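You operate a simulated robot arm through the tools that you are given. There is no shell and no other tool. Be economical: measure what you need, move in short steps, check, and stop when the job is done.

Carry out the task below with a simulated robot arm. There is one attempt and no reset: what you move stays moved.

TASK
Put the large red screw marked "33" from the top of the spare bench on the grey test lens and the large red screw labelled "71" on the grey block.
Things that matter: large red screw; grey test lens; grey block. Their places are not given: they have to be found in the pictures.

It is judged by the outcome, as a careful person would: the job done as asked, and still so three seconds after it is handed in. It fails if anything else is knocked over, pushed out of place, dropped, spilled or broken.

THE ROBOT
A 7-joint arm with a two-finger parallel gripper, fixed in place. Base frame: the origin is at the foot of the arm, x ahead of it, y to its left, z up; the work surface is at about z = 0. Lengths are in m, angles in rad, forces in N, time in s.
With the tool pointing down near the work surface it reaches from about 0.24 to 0.62 m from the base axis. Its first joint turns from -1.152 to 1.152 rad. Payload 2.6 kg.
Tool frame: the origin (TCP) lies between the finger pads and is the grasp point; the fingertips stand 0.03 m ahead of it; z points along the fingers, y is the line along which they close. The gripper opens to 0.094 m. The fingers are 0.028 m wide and 0.01 m thick; the gripper's body (0.05 by 0.096 m) begins 0.055 m behind the TCP.
Orientation is that of the tool frame in the base frame, as [roll, pitch, yaw] about the fixed x, y, z axes, in that order (R = Rz(yaw) Ry(pitch) Rx(roll)). With the fingers straight down and closing along the base's y, the tool's x points along the base's -x, its y along +y and its z along -z.

THE INTERFACE
- The arm moves only by the tool arm_command. Its argument "motion" is text: rows parted by semicolons, each of 5 numbers parted by spaces: the closure in counts, from 0 (fully open) to 255 (shut), then the shift along the tool's x, y, z in m, then the turn about the tool's z in rad. In form: hand x y z yaw; .... A call has 1 to 20 rows; each row is the pose to reach, as a shift and turn from the pose commanded when the call began, along the tool's axes at that moment. A row lasts 0.2 s, in which the tool goes at most 0.05 m and 0.15 rad; a call with a longer step from one row to the next is refused whole, and so is a gripper value outside its range. A pose out of reach is approached as far as the arm can. The call stops where the force on the tool passes 40 N (or 10 N more than at its start, if that is more) or the arm is blocked; 0.2 s more then pass. The fingers move at their own pace (about 0.072 m/s each) and stop on an object; they squeeze with about 28 N. The grip force told is the motor's: it shows also when the fingers shut on nothing. Time passes only in rows, and 0.2 s behind the last, so rows that repeat a pose let the fingers close. It gives the time, the measured TCP pose, the force on the tool (base axes), the opening and the grip force at its end, in the units of the frame above (readings bear some noise).
- Cameras (640 x 400 px; columns grow to the right, rows downward): "scene" is fixed at [0.0411, 0.4304, 0.5735]; the picture's right is [-0.76, -0.65, 0.00], its down [-0.30, 0.35, -0.89] and it looks along [0.58, -0.68, -0.46] (base axes); focal length 327 px, centre (320, 200). "wrist" rides on the gripper at [-0.037, 0, -0.058] in the tool frame; the picture's right is [0.00, -1.00, 0.00], its down [0.97, 0.00, -0.24] and it looks along [0.24, 0.00, 0.97] (tool axes); focal length 218 px, centre (320, 200).
- snapshot(camera): a new picture of that camera. No time passes.
- point_at(camera, pixels): for up to 12 pixels [column, row] of the newest picture of that camera ("zoom" is the newest enlarged one), the place [x, y, z] in the base frame of the surface seen there, good to about 0.002 m. No time passes.
- enlarge(camera, box): a new picture of the part [left, top, right, bottom] of that camera's present view, enlarged. No time passes.
- job_done(): hands the job in; it is judged then, once.

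Work in short steps. Measure before you move; look again where a grasp or a placing could have gone wrong, and mend it. You have 60 turns and 30 pictures in all, the two below and enlarged ones among them. Open the gripper and draw the arm clear of the work before you hand the job in, unless the task says otherwise; then end with one line.

The tools are called after "Emit:" as a command line: name --argument value ..., lists and objects as JSON in quotes. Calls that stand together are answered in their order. arm_command: Moves the arm, as the interface text tells. Its arguments: {"type":"object","properties":{"motion":{"type":"string"}},"required":["motion"]} The other tools are called the same way: snapshot (camera) takes a picture; point_at (camera, pixels) gives the place of the surface under pixels of a picture; enlarge (camera, box) takes an enlarged picture of a part of a camera's view; job_done () hands the job in.

At the start:

```text
time: 0.0
position: [0.4121, -0.0998, 0.3198]
ee_rot: [3.141, 0.0, -3.14]
force: [-0.3, 0.1, -0.2]
grip_width: 0.0937
grip_force: 0.1
```

scene: 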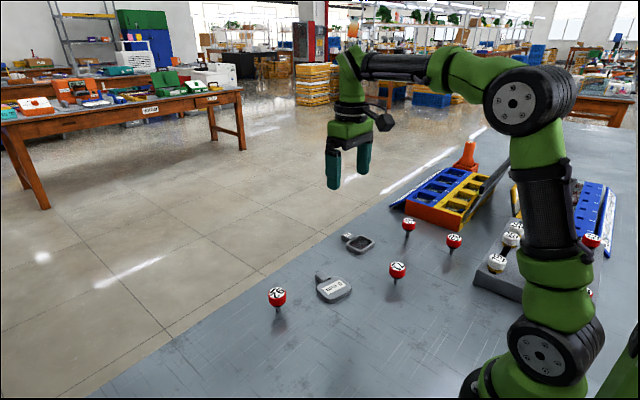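
wrist: 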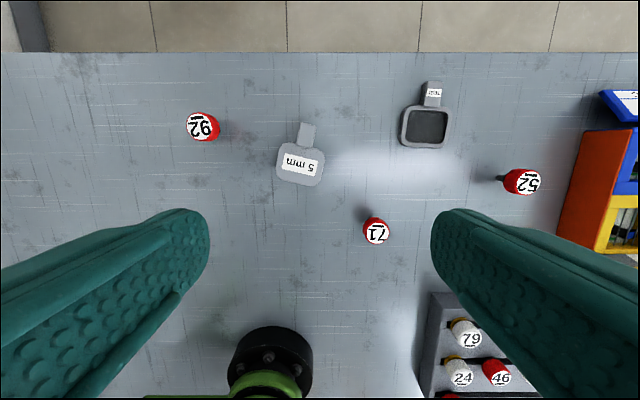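

The pictures show several red screws, a "5 mm" grey block and a grey lens frame. I enlarge the views to read the labels and find "33".

Emit:
enlarge --camera "scene" --box '[380, 130, 640, 310]'

Emit:
enlarge --camera "scene" --box '[250, 210, 430, 330]'

Emit:
enlarge --camera "wrist" --box '[380, 60, 640, 400]'

```text
2.22 times, centred on (510, 220) of scene
```

zoom: 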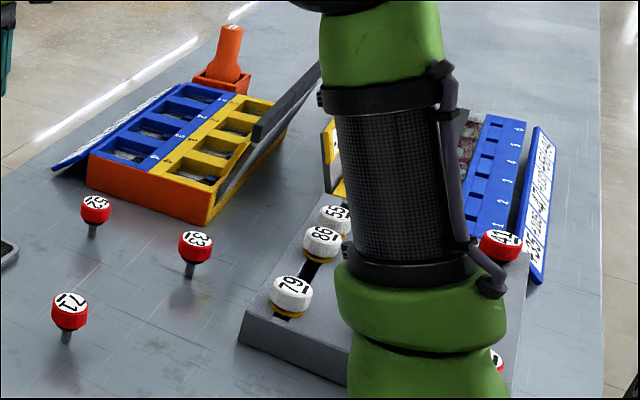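

```text
3.33 times, centred on (340, 270) of scene
```

zoom: 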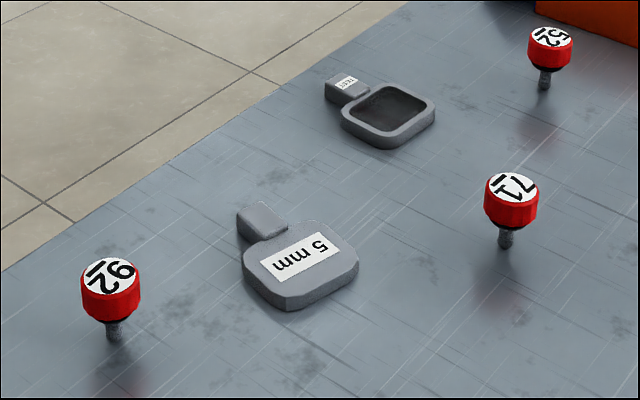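

```text
1.18 times, centred on (510, 230) of wrist
```

zoom: 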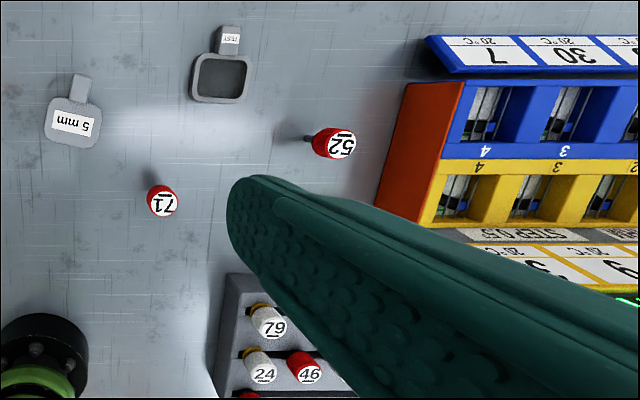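

The screw "33" stands on the bench top near scene (454,240), and "71" is at (397,270). I measure the screws, the lens and the block.

Emit:
point_at --camera "scene" --pixels '[[454, 238], [454, 244], [450, 253], [397, 266], [397, 273], [395, 283], [334, 289], [323, 276], [360, 243], [348, 236], [409, 222], [277, 293]]'

Emit:
point_at --camera "wrist" --pixels '[[377, 233], [301, 165], [306, 134], [426, 126], [432, 93], [403, 126], [450, 126], [426, 108], [426, 146], [278, 165], [324, 165], [300, 185]]'

```text
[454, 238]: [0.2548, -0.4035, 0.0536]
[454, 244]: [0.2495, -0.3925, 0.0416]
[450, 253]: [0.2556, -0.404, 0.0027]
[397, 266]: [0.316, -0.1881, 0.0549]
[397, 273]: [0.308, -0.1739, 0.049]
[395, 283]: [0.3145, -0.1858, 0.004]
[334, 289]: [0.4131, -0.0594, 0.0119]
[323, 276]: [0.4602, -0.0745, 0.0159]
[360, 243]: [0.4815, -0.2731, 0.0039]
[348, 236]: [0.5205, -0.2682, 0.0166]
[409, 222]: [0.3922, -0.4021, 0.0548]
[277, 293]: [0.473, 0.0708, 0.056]
```

```text
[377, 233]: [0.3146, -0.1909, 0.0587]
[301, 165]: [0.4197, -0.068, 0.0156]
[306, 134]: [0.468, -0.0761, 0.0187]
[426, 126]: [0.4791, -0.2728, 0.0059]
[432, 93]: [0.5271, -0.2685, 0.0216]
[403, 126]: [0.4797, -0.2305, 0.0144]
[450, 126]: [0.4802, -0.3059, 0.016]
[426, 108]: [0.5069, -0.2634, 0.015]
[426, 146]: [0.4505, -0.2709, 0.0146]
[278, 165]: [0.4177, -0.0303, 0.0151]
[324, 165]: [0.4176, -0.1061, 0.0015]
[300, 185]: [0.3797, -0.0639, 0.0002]
```

Screw 71 stands at about (0.315, -0.190) with its head top at z≈0.057. I hover above it and look again.

Emit:
arm_command --motion "0 0.02 -0.018 0.034 0; 0 0.039 -0.036 0.068 0; 0 0.058 -0.054 0.102 0; 0 0.078 -0.072 0.136 0; 0 0.097 -0.09 0.17 0; 0 0.097 -0.09 0.17 0"

Emit:
snapshot --camera "wrist"

```text
time: 1.4
position: [0.3168, -0.1896, 0.1482]
ee_rot: [-3.141, 0.0, -3.14]
force: [-0.4, -0.4, -0.3]
grip_width: 0.0937
grip_force: 0.1
```

```text
24 pictures are left
```

wrist: 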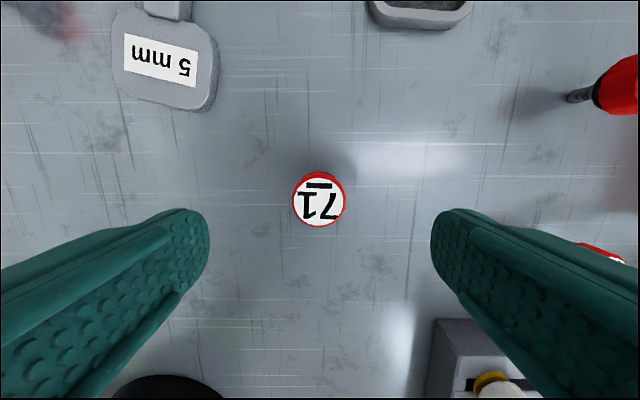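

Emit:
point_at --camera "wrist" --pixels '[[319, 201], [294, 201], [343, 201], [319, 179], [319, 224], [436, 320], [160, 60], [113, 50], [216, 60], [165, 12], [160, 103]]'

```text
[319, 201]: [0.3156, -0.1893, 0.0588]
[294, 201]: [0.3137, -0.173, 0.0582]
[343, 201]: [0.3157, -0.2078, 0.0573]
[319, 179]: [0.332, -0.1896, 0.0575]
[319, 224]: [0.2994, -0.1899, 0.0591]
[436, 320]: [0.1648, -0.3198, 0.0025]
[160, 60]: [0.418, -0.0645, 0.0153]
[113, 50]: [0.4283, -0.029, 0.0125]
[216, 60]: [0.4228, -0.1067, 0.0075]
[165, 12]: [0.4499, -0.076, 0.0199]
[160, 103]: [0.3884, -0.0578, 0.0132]
```

The head is 0.034 m wide, centred at (0.3155,-0.190), directly under the TCP. I descend to z≈0.044 and close.

Emit:
arm_command --motion "0 0.001 0 0.03 0; 0 0.001 0 0.06 0; 0 0.001 0 0.085 0; 0 0.001 0 0.104 0; 0 0.001 0 0.104 0; 120 0.001 0 0.104 0; 200 0.001 0 0.104 0; 255 0.001 0 0.104 0; 255 0.001 0 0.104 0; 255 0.001 0 0.104 0"

```text
time: 3.6
position: [0.3138, -0.1892, 0.0457]
ee_rot: [3.141, -0.001, 3.141]
force: [1.4, 0.1, -0.8]
grip_width: 0.0388
grip_force: 27.7
```

It is held (opening 0.0388). I lift 0.08 m, carry it over the block centre (0.418,-0.068) and look.

Emit:
arm_command --motion "255 0 0 -0.03 0; 255 0 0 -0.06 0; 255 0 0 -0.08 0; 255 -0.025 0.03 -0.08 0; 255 -0.052 0.06 -0.08 0; 255 -0.078 0.09 -0.08 0; 255 -0.104 0.121 -0.08 0; 255 -0.104 0.121 -0.08 0; 255 -0.104 0.121 -0.08 0"

Emit:
snapshot --camera "wrist"

Emit:
enlarge --camera "scene" --box '[250, 190, 430, 310]'

```text
time: 5.6
position: [0.4181, -0.0685, 0.1273]
ee_rot: [-3.14, 0.001, -3.141]
force: [-0.3, -0.7, 0.5]
grip_width: 0.0389
grip_force: 28.4
```

```text
23 pictures are left
```

wrist: 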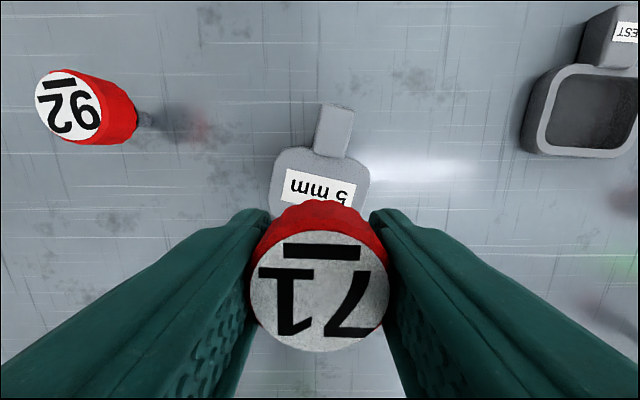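

```text
3.33 times, centred on (340, 250) of scene
```

zoom: 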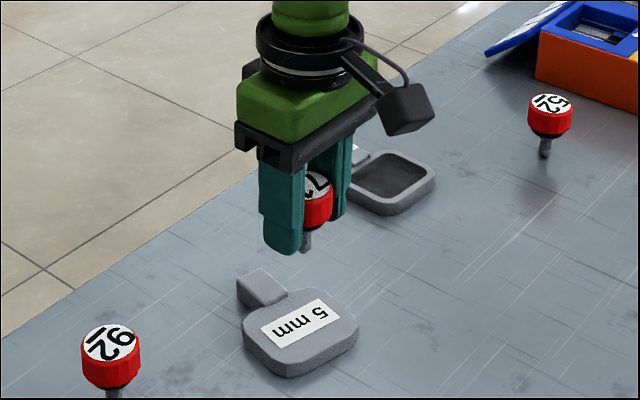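

The screw hangs upright above the block. I lower to just above the block top (z≈0.0155), so TCP about 0.064.

Emit:
arm_command --motion "255 0 0 0.03 0; 255 0 0 0.05 0; 255 0 0 0.06 0; 255 0 0 0.063 0; 255 0 0 0.063 0; 255 0 0 0.063 0"

Emit:
enlarge --camera "scene" --box '[280, 220, 400, 320]'

```text
time: 7.0
position: [0.4182, -0.0687, 0.0637]
ee_rot: [-3.14, 0.0, -3.141]
force: [-0.5, -0.7, -0.2]
grip_width: 0.0389
grip_force: 27.7
```

```text
4.00 times, centred on (340, 270) of scene
```

zoom: 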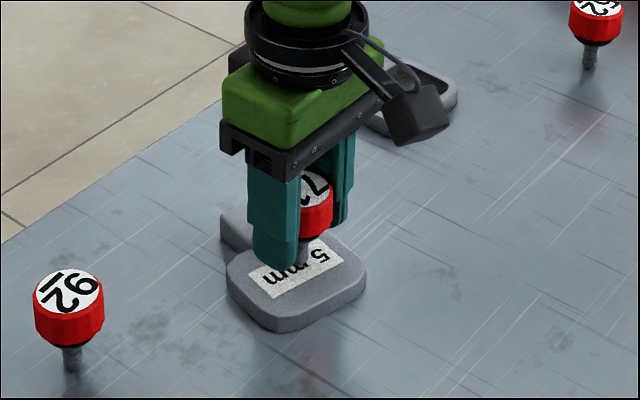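

No contact yet. I lower 1 mm at a time, watching the force.

Emit:
arm_command --motion "255 0 0 0.001 0; 255 0 0 0.002 0; 255 0 0 0.002 0"

```text
time: 7.8
position: [0.4189, -0.0693, 0.062]
ee_rot: [3.141, -0.002, -3.141]
force: [0.0, -0.4, 0.1]
grip_width: 0.0387
grip_force: 27.8
```

Emit:
arm_command --motion "255 0 0 0.001 0; 255 0 0 0.001 0; 255 0 0 0.001 0"

```text
time: 8.6
position: [0.4186, -0.0694, 0.0598]
ee_rot: [-3.141, 0.002, -3.14]
force: [0.5, -0.6, -1.1]
grip_width: 0.0387
grip_force: 28.2
```

Emit:
arm_command --motion "255 0 0 0.001 0; 255 0 0 0.001 0; 255 0 0 0.001 0"

```text
time: 9.4
position: [0.4174, -0.0678, 0.0604]
ee_rot: [3.141, -0.001, 3.141]
force: [-0.1, -0.1, -0.1]
grip_width: 0.0385
grip_force: 28.2
```

Emit:
arm_command --motion "255 0 0 0.001 0; 255 0 0 0.001 0; 255 0 0 0.001 0"

Emit:
enlarge --camera "scene" --box '[310, 250, 360, 300]'

```text
time: 10.2
position: [0.4185, -0.0684, 0.0596]
ee_rot: [3.141, 0.001, -3.141]
force: [-3.0, 2.5, 14.2]
grip_width: 0.0385
grip_force: 28.2
```

```text
8.00 times, centred on (335, 275) of scene
```

zoom: 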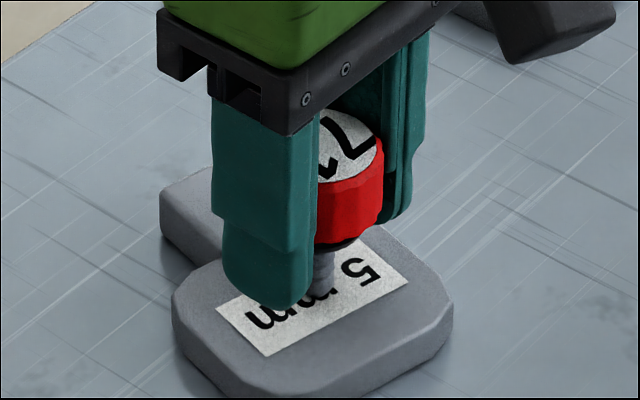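

Contact is made (14 N). I ease up 0.7 mm to relieve the press, then open in stages.

Emit:
arm_command --motion "255 0 0 -0.0007 0; 255 0 0 -0.0007 0; 140 0 0 -0.0007 0; 120 0 0 -0.0007 0; 80 0 0 -0.0007 0; 40 0 0 -0.0007 0; 0 0 0 -0.0007 0; 0 0 0 -0.0007 0"

Emit:
snapshot --camera "wrist"

```text
time: 12.0
position: [0.4178, -0.0682, 0.0591]
ee_rot: [-3.142, 0.0, 3.14]
force: [-0.1, 0.1, 0.1]
grip_width: 0.0941
grip_force: 0.1
```

```text
19 pictures are left
```

wrist: 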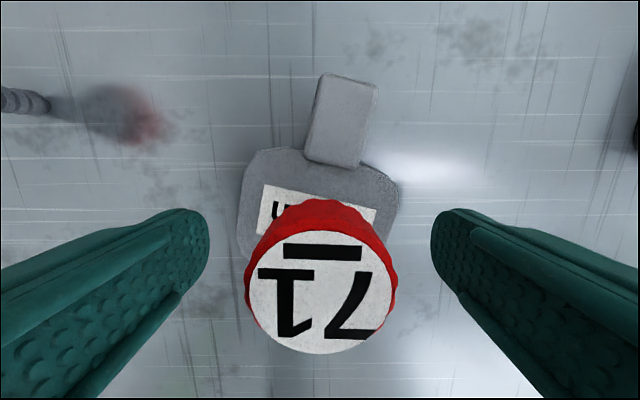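

71 stands on the block. I rise straight up, then travel high to above screw 33 at (0.255,-0.404).

Emit:
arm_command --motion "0 0 0 -0.04 0; 0 0 0 -0.08 0; 0 0 0 -0.12 0; 0 0 0 -0.16 0; 0 0.02 -0.042 -0.16 0; 0 0.04 -0.084 -0.16 0; 0 0.06 -0.126 -0.16 0; 0 0.08 -0.168 -0.16 0; 0 0.1 -0.21 -0.16 0; 0 0.12 -0.252 -0.16 0; 0 0.14 -0.294 -0.16 0; 0 0.162 -0.336 -0.16 0; 0 0.162 -0.336 -0.16 0; 0 0.162 -0.336 -0.16 0"

Emit:
snapshot --camera "wrist"

Emit:
snapshot --camera "scene"

```text
time: 15.0
position: [0.2544, -0.4046, 0.2188]
ee_rot: [-3.14, 0.0, 3.141]
force: [0.0, -0.2, -0.6]
grip_width: 0.0938
grip_force: 0.0
```

```text
18 pictures are left
```

wrist: 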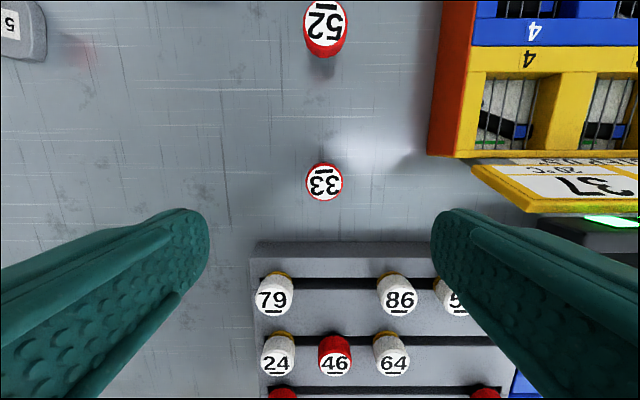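

```text
17 pictures are left
```

scene: 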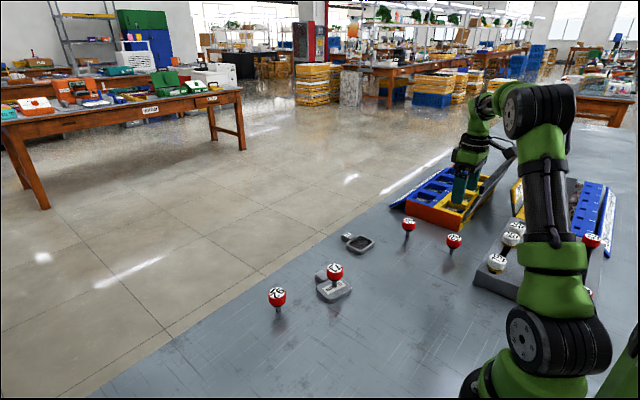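

33 is at wrist (324,182). I measure it, plus the nearby rack knobs, bin edge and tilted plate for finger clearance.

Emit:
point_at --camera "wrist" --pixels '[[324, 182], [307, 182], [341, 182], [324, 165], [324, 198], [397, 300], [272, 299], [320, 243], [432, 150], [480, 172], [535, 211], [452, 292]]'

```text
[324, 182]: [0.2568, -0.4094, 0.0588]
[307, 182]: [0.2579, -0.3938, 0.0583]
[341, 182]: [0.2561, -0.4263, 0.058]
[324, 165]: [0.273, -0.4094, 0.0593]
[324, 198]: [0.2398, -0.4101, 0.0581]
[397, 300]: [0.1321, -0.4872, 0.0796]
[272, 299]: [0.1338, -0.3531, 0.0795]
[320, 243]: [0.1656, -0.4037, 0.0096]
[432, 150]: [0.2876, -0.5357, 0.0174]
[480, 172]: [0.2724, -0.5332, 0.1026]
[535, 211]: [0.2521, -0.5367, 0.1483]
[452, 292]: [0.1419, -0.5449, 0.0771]
```

33 is centred at (0.2565,-0.410), and the nearest obstacle (the plate at y≈-0.533) leaves room. I correct sideways, descend and grip.

Emit:
arm_command --motion "0 -0.002 -0.0052 0.03 0; 0 -0.002 -0.0052 0.07 0; 0 -0.002 -0.0052 0.11 0; 0 -0.002 -0.0052 0.14 0; 0 -0.002 -0.0052 0.16 0; 0 -0.002 -0.0052 0.173 0; 0 -0.002 -0.0052 0.173 0; 120 -0.002 -0.0052 0.173 0; 200 -0.002 -0.0052 0.173 0; 255 -0.002 -0.0052 0.173 0; 255 -0.002 -0.0052 0.173 0; 255 -0.002 -0.0052 0.173 0"

```text
time: 17.6
position: [0.258, -0.408, 0.0466]
ee_rot: [-3.141, 0.0, 3.141]
force: [0.2, -0.8, -0.1]
grip_width: 0.0388
grip_force: 27.4
```

Gripped. I lift 0.12 m, carry it to above the lens (≈0.479,-0.271), passing over everything, and look.

Emit:
arm_command --motion "255 0 0 -0.03 0; 255 0 0 -0.06 0; 255 0 0 -0.09 0; 255 0 0 -0.12 0; 255 -0.037 0.023 -0.12 0; 255 -0.074 0.046 -0.12 0; 255 -0.111 0.069 -0.12 0; 255 -0.148 0.092 -0.12 0; 255 -0.185 0.115 -0.12 0; 255 -0.221 0.137 -0.12 0; 255 -0.221 0.137 -0.12 0; 255 -0.221 0.137 -0.12 0"

Emit:
snapshot --camera "wrist"

Emit:
enlarge --camera "scene" --box '[310, 180, 430, 270]'

```text
time: 20.2
position: [0.4793, -0.2729, 0.1676]
ee_rot: [-3.141, 0.001, -3.139]
force: [0.3, -0.2, -0.8]
grip_width: 0.0388
grip_force: 28.0
```

```text
16 pictures are left
```

wrist: 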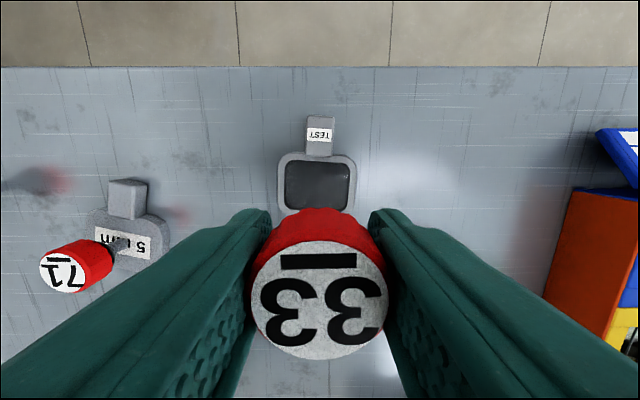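

```text
4.44 times, centred on (370, 225) of scene
```

zoom: 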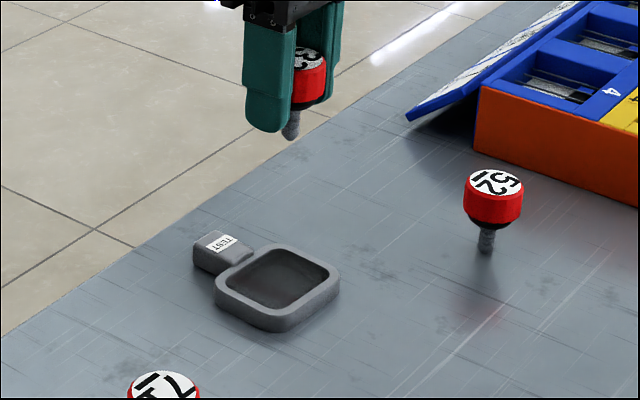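

I measure the recess edges and glass surface from both views.

Emit:
point_at --camera "wrist" --pixels '[[318, 185], [281, 185], [355, 185], [318, 156], [300, 175], [340, 175], [282, 200], [352, 200]]'

Emit:
point_at --camera "zoom" --pixels '[[278, 278], [222, 290], [275, 320], [330, 278], [285, 252], [255, 285], [300, 280], [275, 300]]'

```text
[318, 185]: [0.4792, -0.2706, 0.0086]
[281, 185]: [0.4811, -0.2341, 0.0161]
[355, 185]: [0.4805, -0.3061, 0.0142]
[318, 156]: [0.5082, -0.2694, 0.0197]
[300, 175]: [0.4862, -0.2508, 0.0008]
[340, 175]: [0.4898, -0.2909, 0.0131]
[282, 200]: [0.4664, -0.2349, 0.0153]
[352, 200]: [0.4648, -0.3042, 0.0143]
```

```text
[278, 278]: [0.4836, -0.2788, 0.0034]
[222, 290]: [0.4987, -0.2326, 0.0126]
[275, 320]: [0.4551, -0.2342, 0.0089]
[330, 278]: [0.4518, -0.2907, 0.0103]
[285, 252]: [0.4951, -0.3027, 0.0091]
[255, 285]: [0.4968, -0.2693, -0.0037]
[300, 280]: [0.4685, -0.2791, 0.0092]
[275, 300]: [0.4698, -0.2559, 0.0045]
```

The lens centre is ≈(0.479,-0.270) and the glass is at z≈0.003. I shift 2 mm and lower to TCP ≈0.055.

Emit:
arm_command --motion "255 0 0.002 0.03 0; 255 0 0.002 0.06 0; 255 0 0.002 0.09 0; 255 0 0.002 0.105 0; 255 0 0.002 0.112 0; 255 0 0.002 0.112 0; 255 0 0.002 0.112 0"

Emit:
enlarge --camera "scene" --box '[330, 210, 400, 260]'

```text
time: 21.8
position: [0.4796, -0.2704, 0.055]
ee_rot: [-3.139, 0.006, 3.14]
force: [4.6, -2.5, 17.3]
grip_width: 0.039
grip_force: 27.4
```

```text
8.00 times, centred on (365, 235) of scene
```

zoom: 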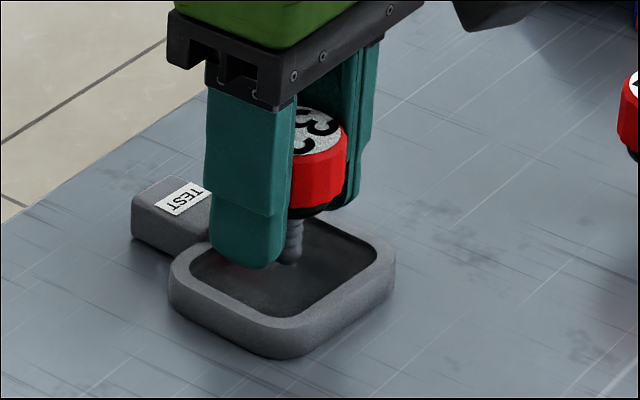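

The screw already touches the glass (17 N at TCP 0.055) inside the frame. I ease up 0.8 mm and check the force before releasing.

Emit:
arm_command --motion "255 0 0 -0.0008 0; 255 0 0 -0.0008 0; 255 0 0 -0.0008 0"

```text
time: 22.6
position: [0.4776, -0.2698, 0.0566]
ee_rot: [-3.14, -0.001, -3.141]
force: [3.3, -2.1, 14.7]
grip_width: 0.0387
grip_force: 27.8
```

Emit:
arm_command --motion "255 0 0 -0.001 0; 255 0 0 -0.002 0; 255 0 0 -0.002 0"

```text
time: 23.4
position: [0.4778, -0.2691, 0.057]
ee_rot: [3.138, -0.004, 3.14]
force: [-0.5, 0.4, 0.2]
grip_width: 0.0386
grip_force: 27.8
```

Emit:
arm_command --motion "255 0 0 0.0007 0; 255 0 0 0.0007 0; 255 0 0 0.0007 0"

Emit:
enlarge --camera "scene" --box '[345, 215, 385, 250]'

```text
time: 24.2
position: [0.479, -0.2695, 0.0567]
ee_rot: [3.14, 0.0, 3.141]
force: [0.7, 0.4, -0.9]
grip_width: 0.0387
grip_force: 28.1
```

```text
11.43 times, centred on (365, 232) of scene
```

zoom: 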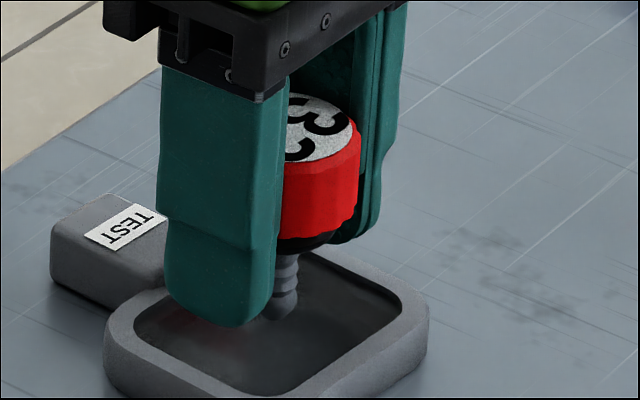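

Emit:
arm_command --motion "255 0 0 0.0006 0; 255 0 0 0.0006 0; 255 0 0 0.0006 0"

```text
time: 25.0
position: [0.4787, -0.2712, 0.0558]
ee_rot: [-3.142, -0.001, -3.141]
force: [-0.6, 0.0, 0.7]
grip_width: 0.0393
grip_force: 27.5
```

Emit:
arm_command --motion "255 0 0 0.0004 0; 255 0 0 0.0004 0; 255 0 0 0.0004 0"

```text
time: 25.8
position: [0.4782, -0.2714, 0.0561]
ee_rot: [-3.141, 0.0, -3.14]
force: [-0.2, -0.3, 1.7]
grip_width: 0.0388
grip_force: 28.3
```

Light contact (≈1.7 N), so I release in stages without moving.

Emit:
arm_command --motion "150 0 0 0 0; 140 0 0 0 0; 120 0 0 0 0; 80 0 0 0 0; 40 0 0 0 0; 0 0 0 0 0; 0 0 0 0 0"

Emit:
snapshot --camera "wrist"

Emit:
enlarge --camera "scene" --box '[310, 190, 420, 270]'

```text
time: 27.4
position: [0.4774, -0.2708, 0.0555]
ee_rot: [3.141, 0.001, -3.141]
force: [0.3, -0.1, -0.5]
grip_width: 0.0938
grip_force: 0.2
```

```text
12 pictures are left
```

wrist: 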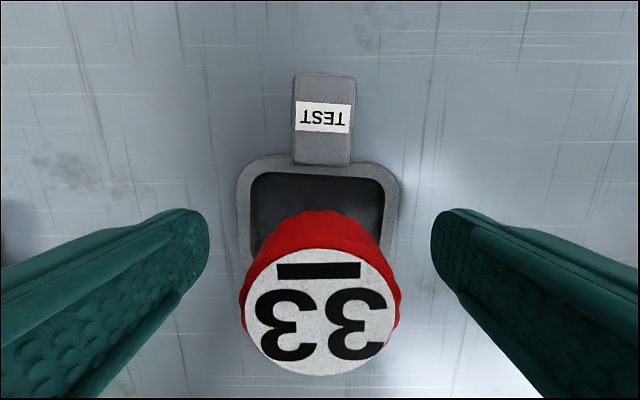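

```text
5.00 times, centred on (365, 230) of scene
```

zoom: 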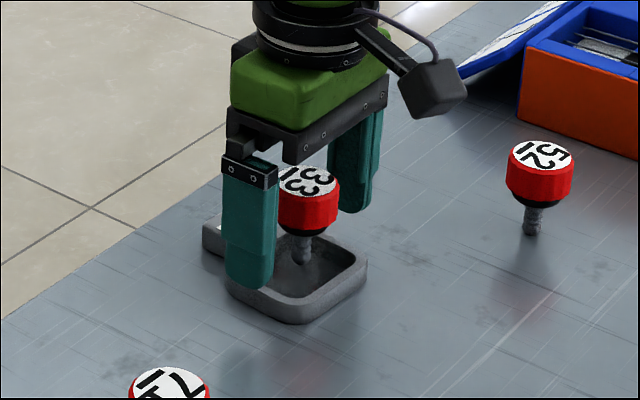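

The 33 screw stands free on the lens. I rise straight up, draw back clear and check the result.

Emit:
arm_command --motion "0 0 0 -0.03 0; 0 0 0 -0.07 0; 0 0 0 -0.11 0; 0 0 0 -0.15 0; 0 0 0 -0.19 0; 0 0 0 -0.23 0; 0 0.04 0 -0.25 0; 0 0.08 0 -0.25 0; 0 0.12 0 -0.25 0; 0 0.12 0 -0.25 0; 0 0.12 0 -0.25 0"

Emit:
snapshot --camera "scene"

Emit:
snapshot --camera "wrist"

```text
time: 29.8
position: [0.3597, -0.2706, 0.3052]
ee_rot: [3.14, -0.002, -3.142]
force: [-0.9, 0.4, 0.8]
grip_width: 0.0939
grip_force: 0.1
```

```text
10 pictures are left
```

scene: 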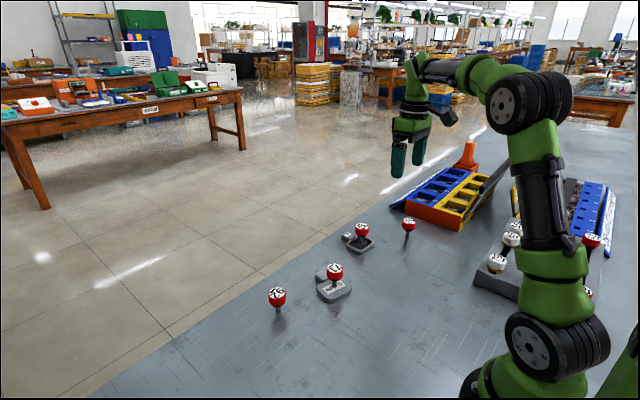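

```text
9 pictures are left
```

wrist: 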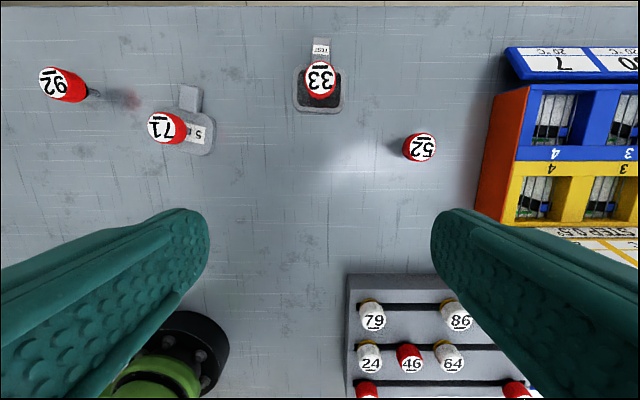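

Both screws stand upright in place, nothing else has moved, and the arm is clear with the gripper open.

Emit:
job_done

```text
The job is handed in.
```

The job is handed in: screw "33" stands on the grey test lens and screw "71" on the grey block (the one labelled "5 mm"); I took "33" from the work surface, reading that as the spare bench.
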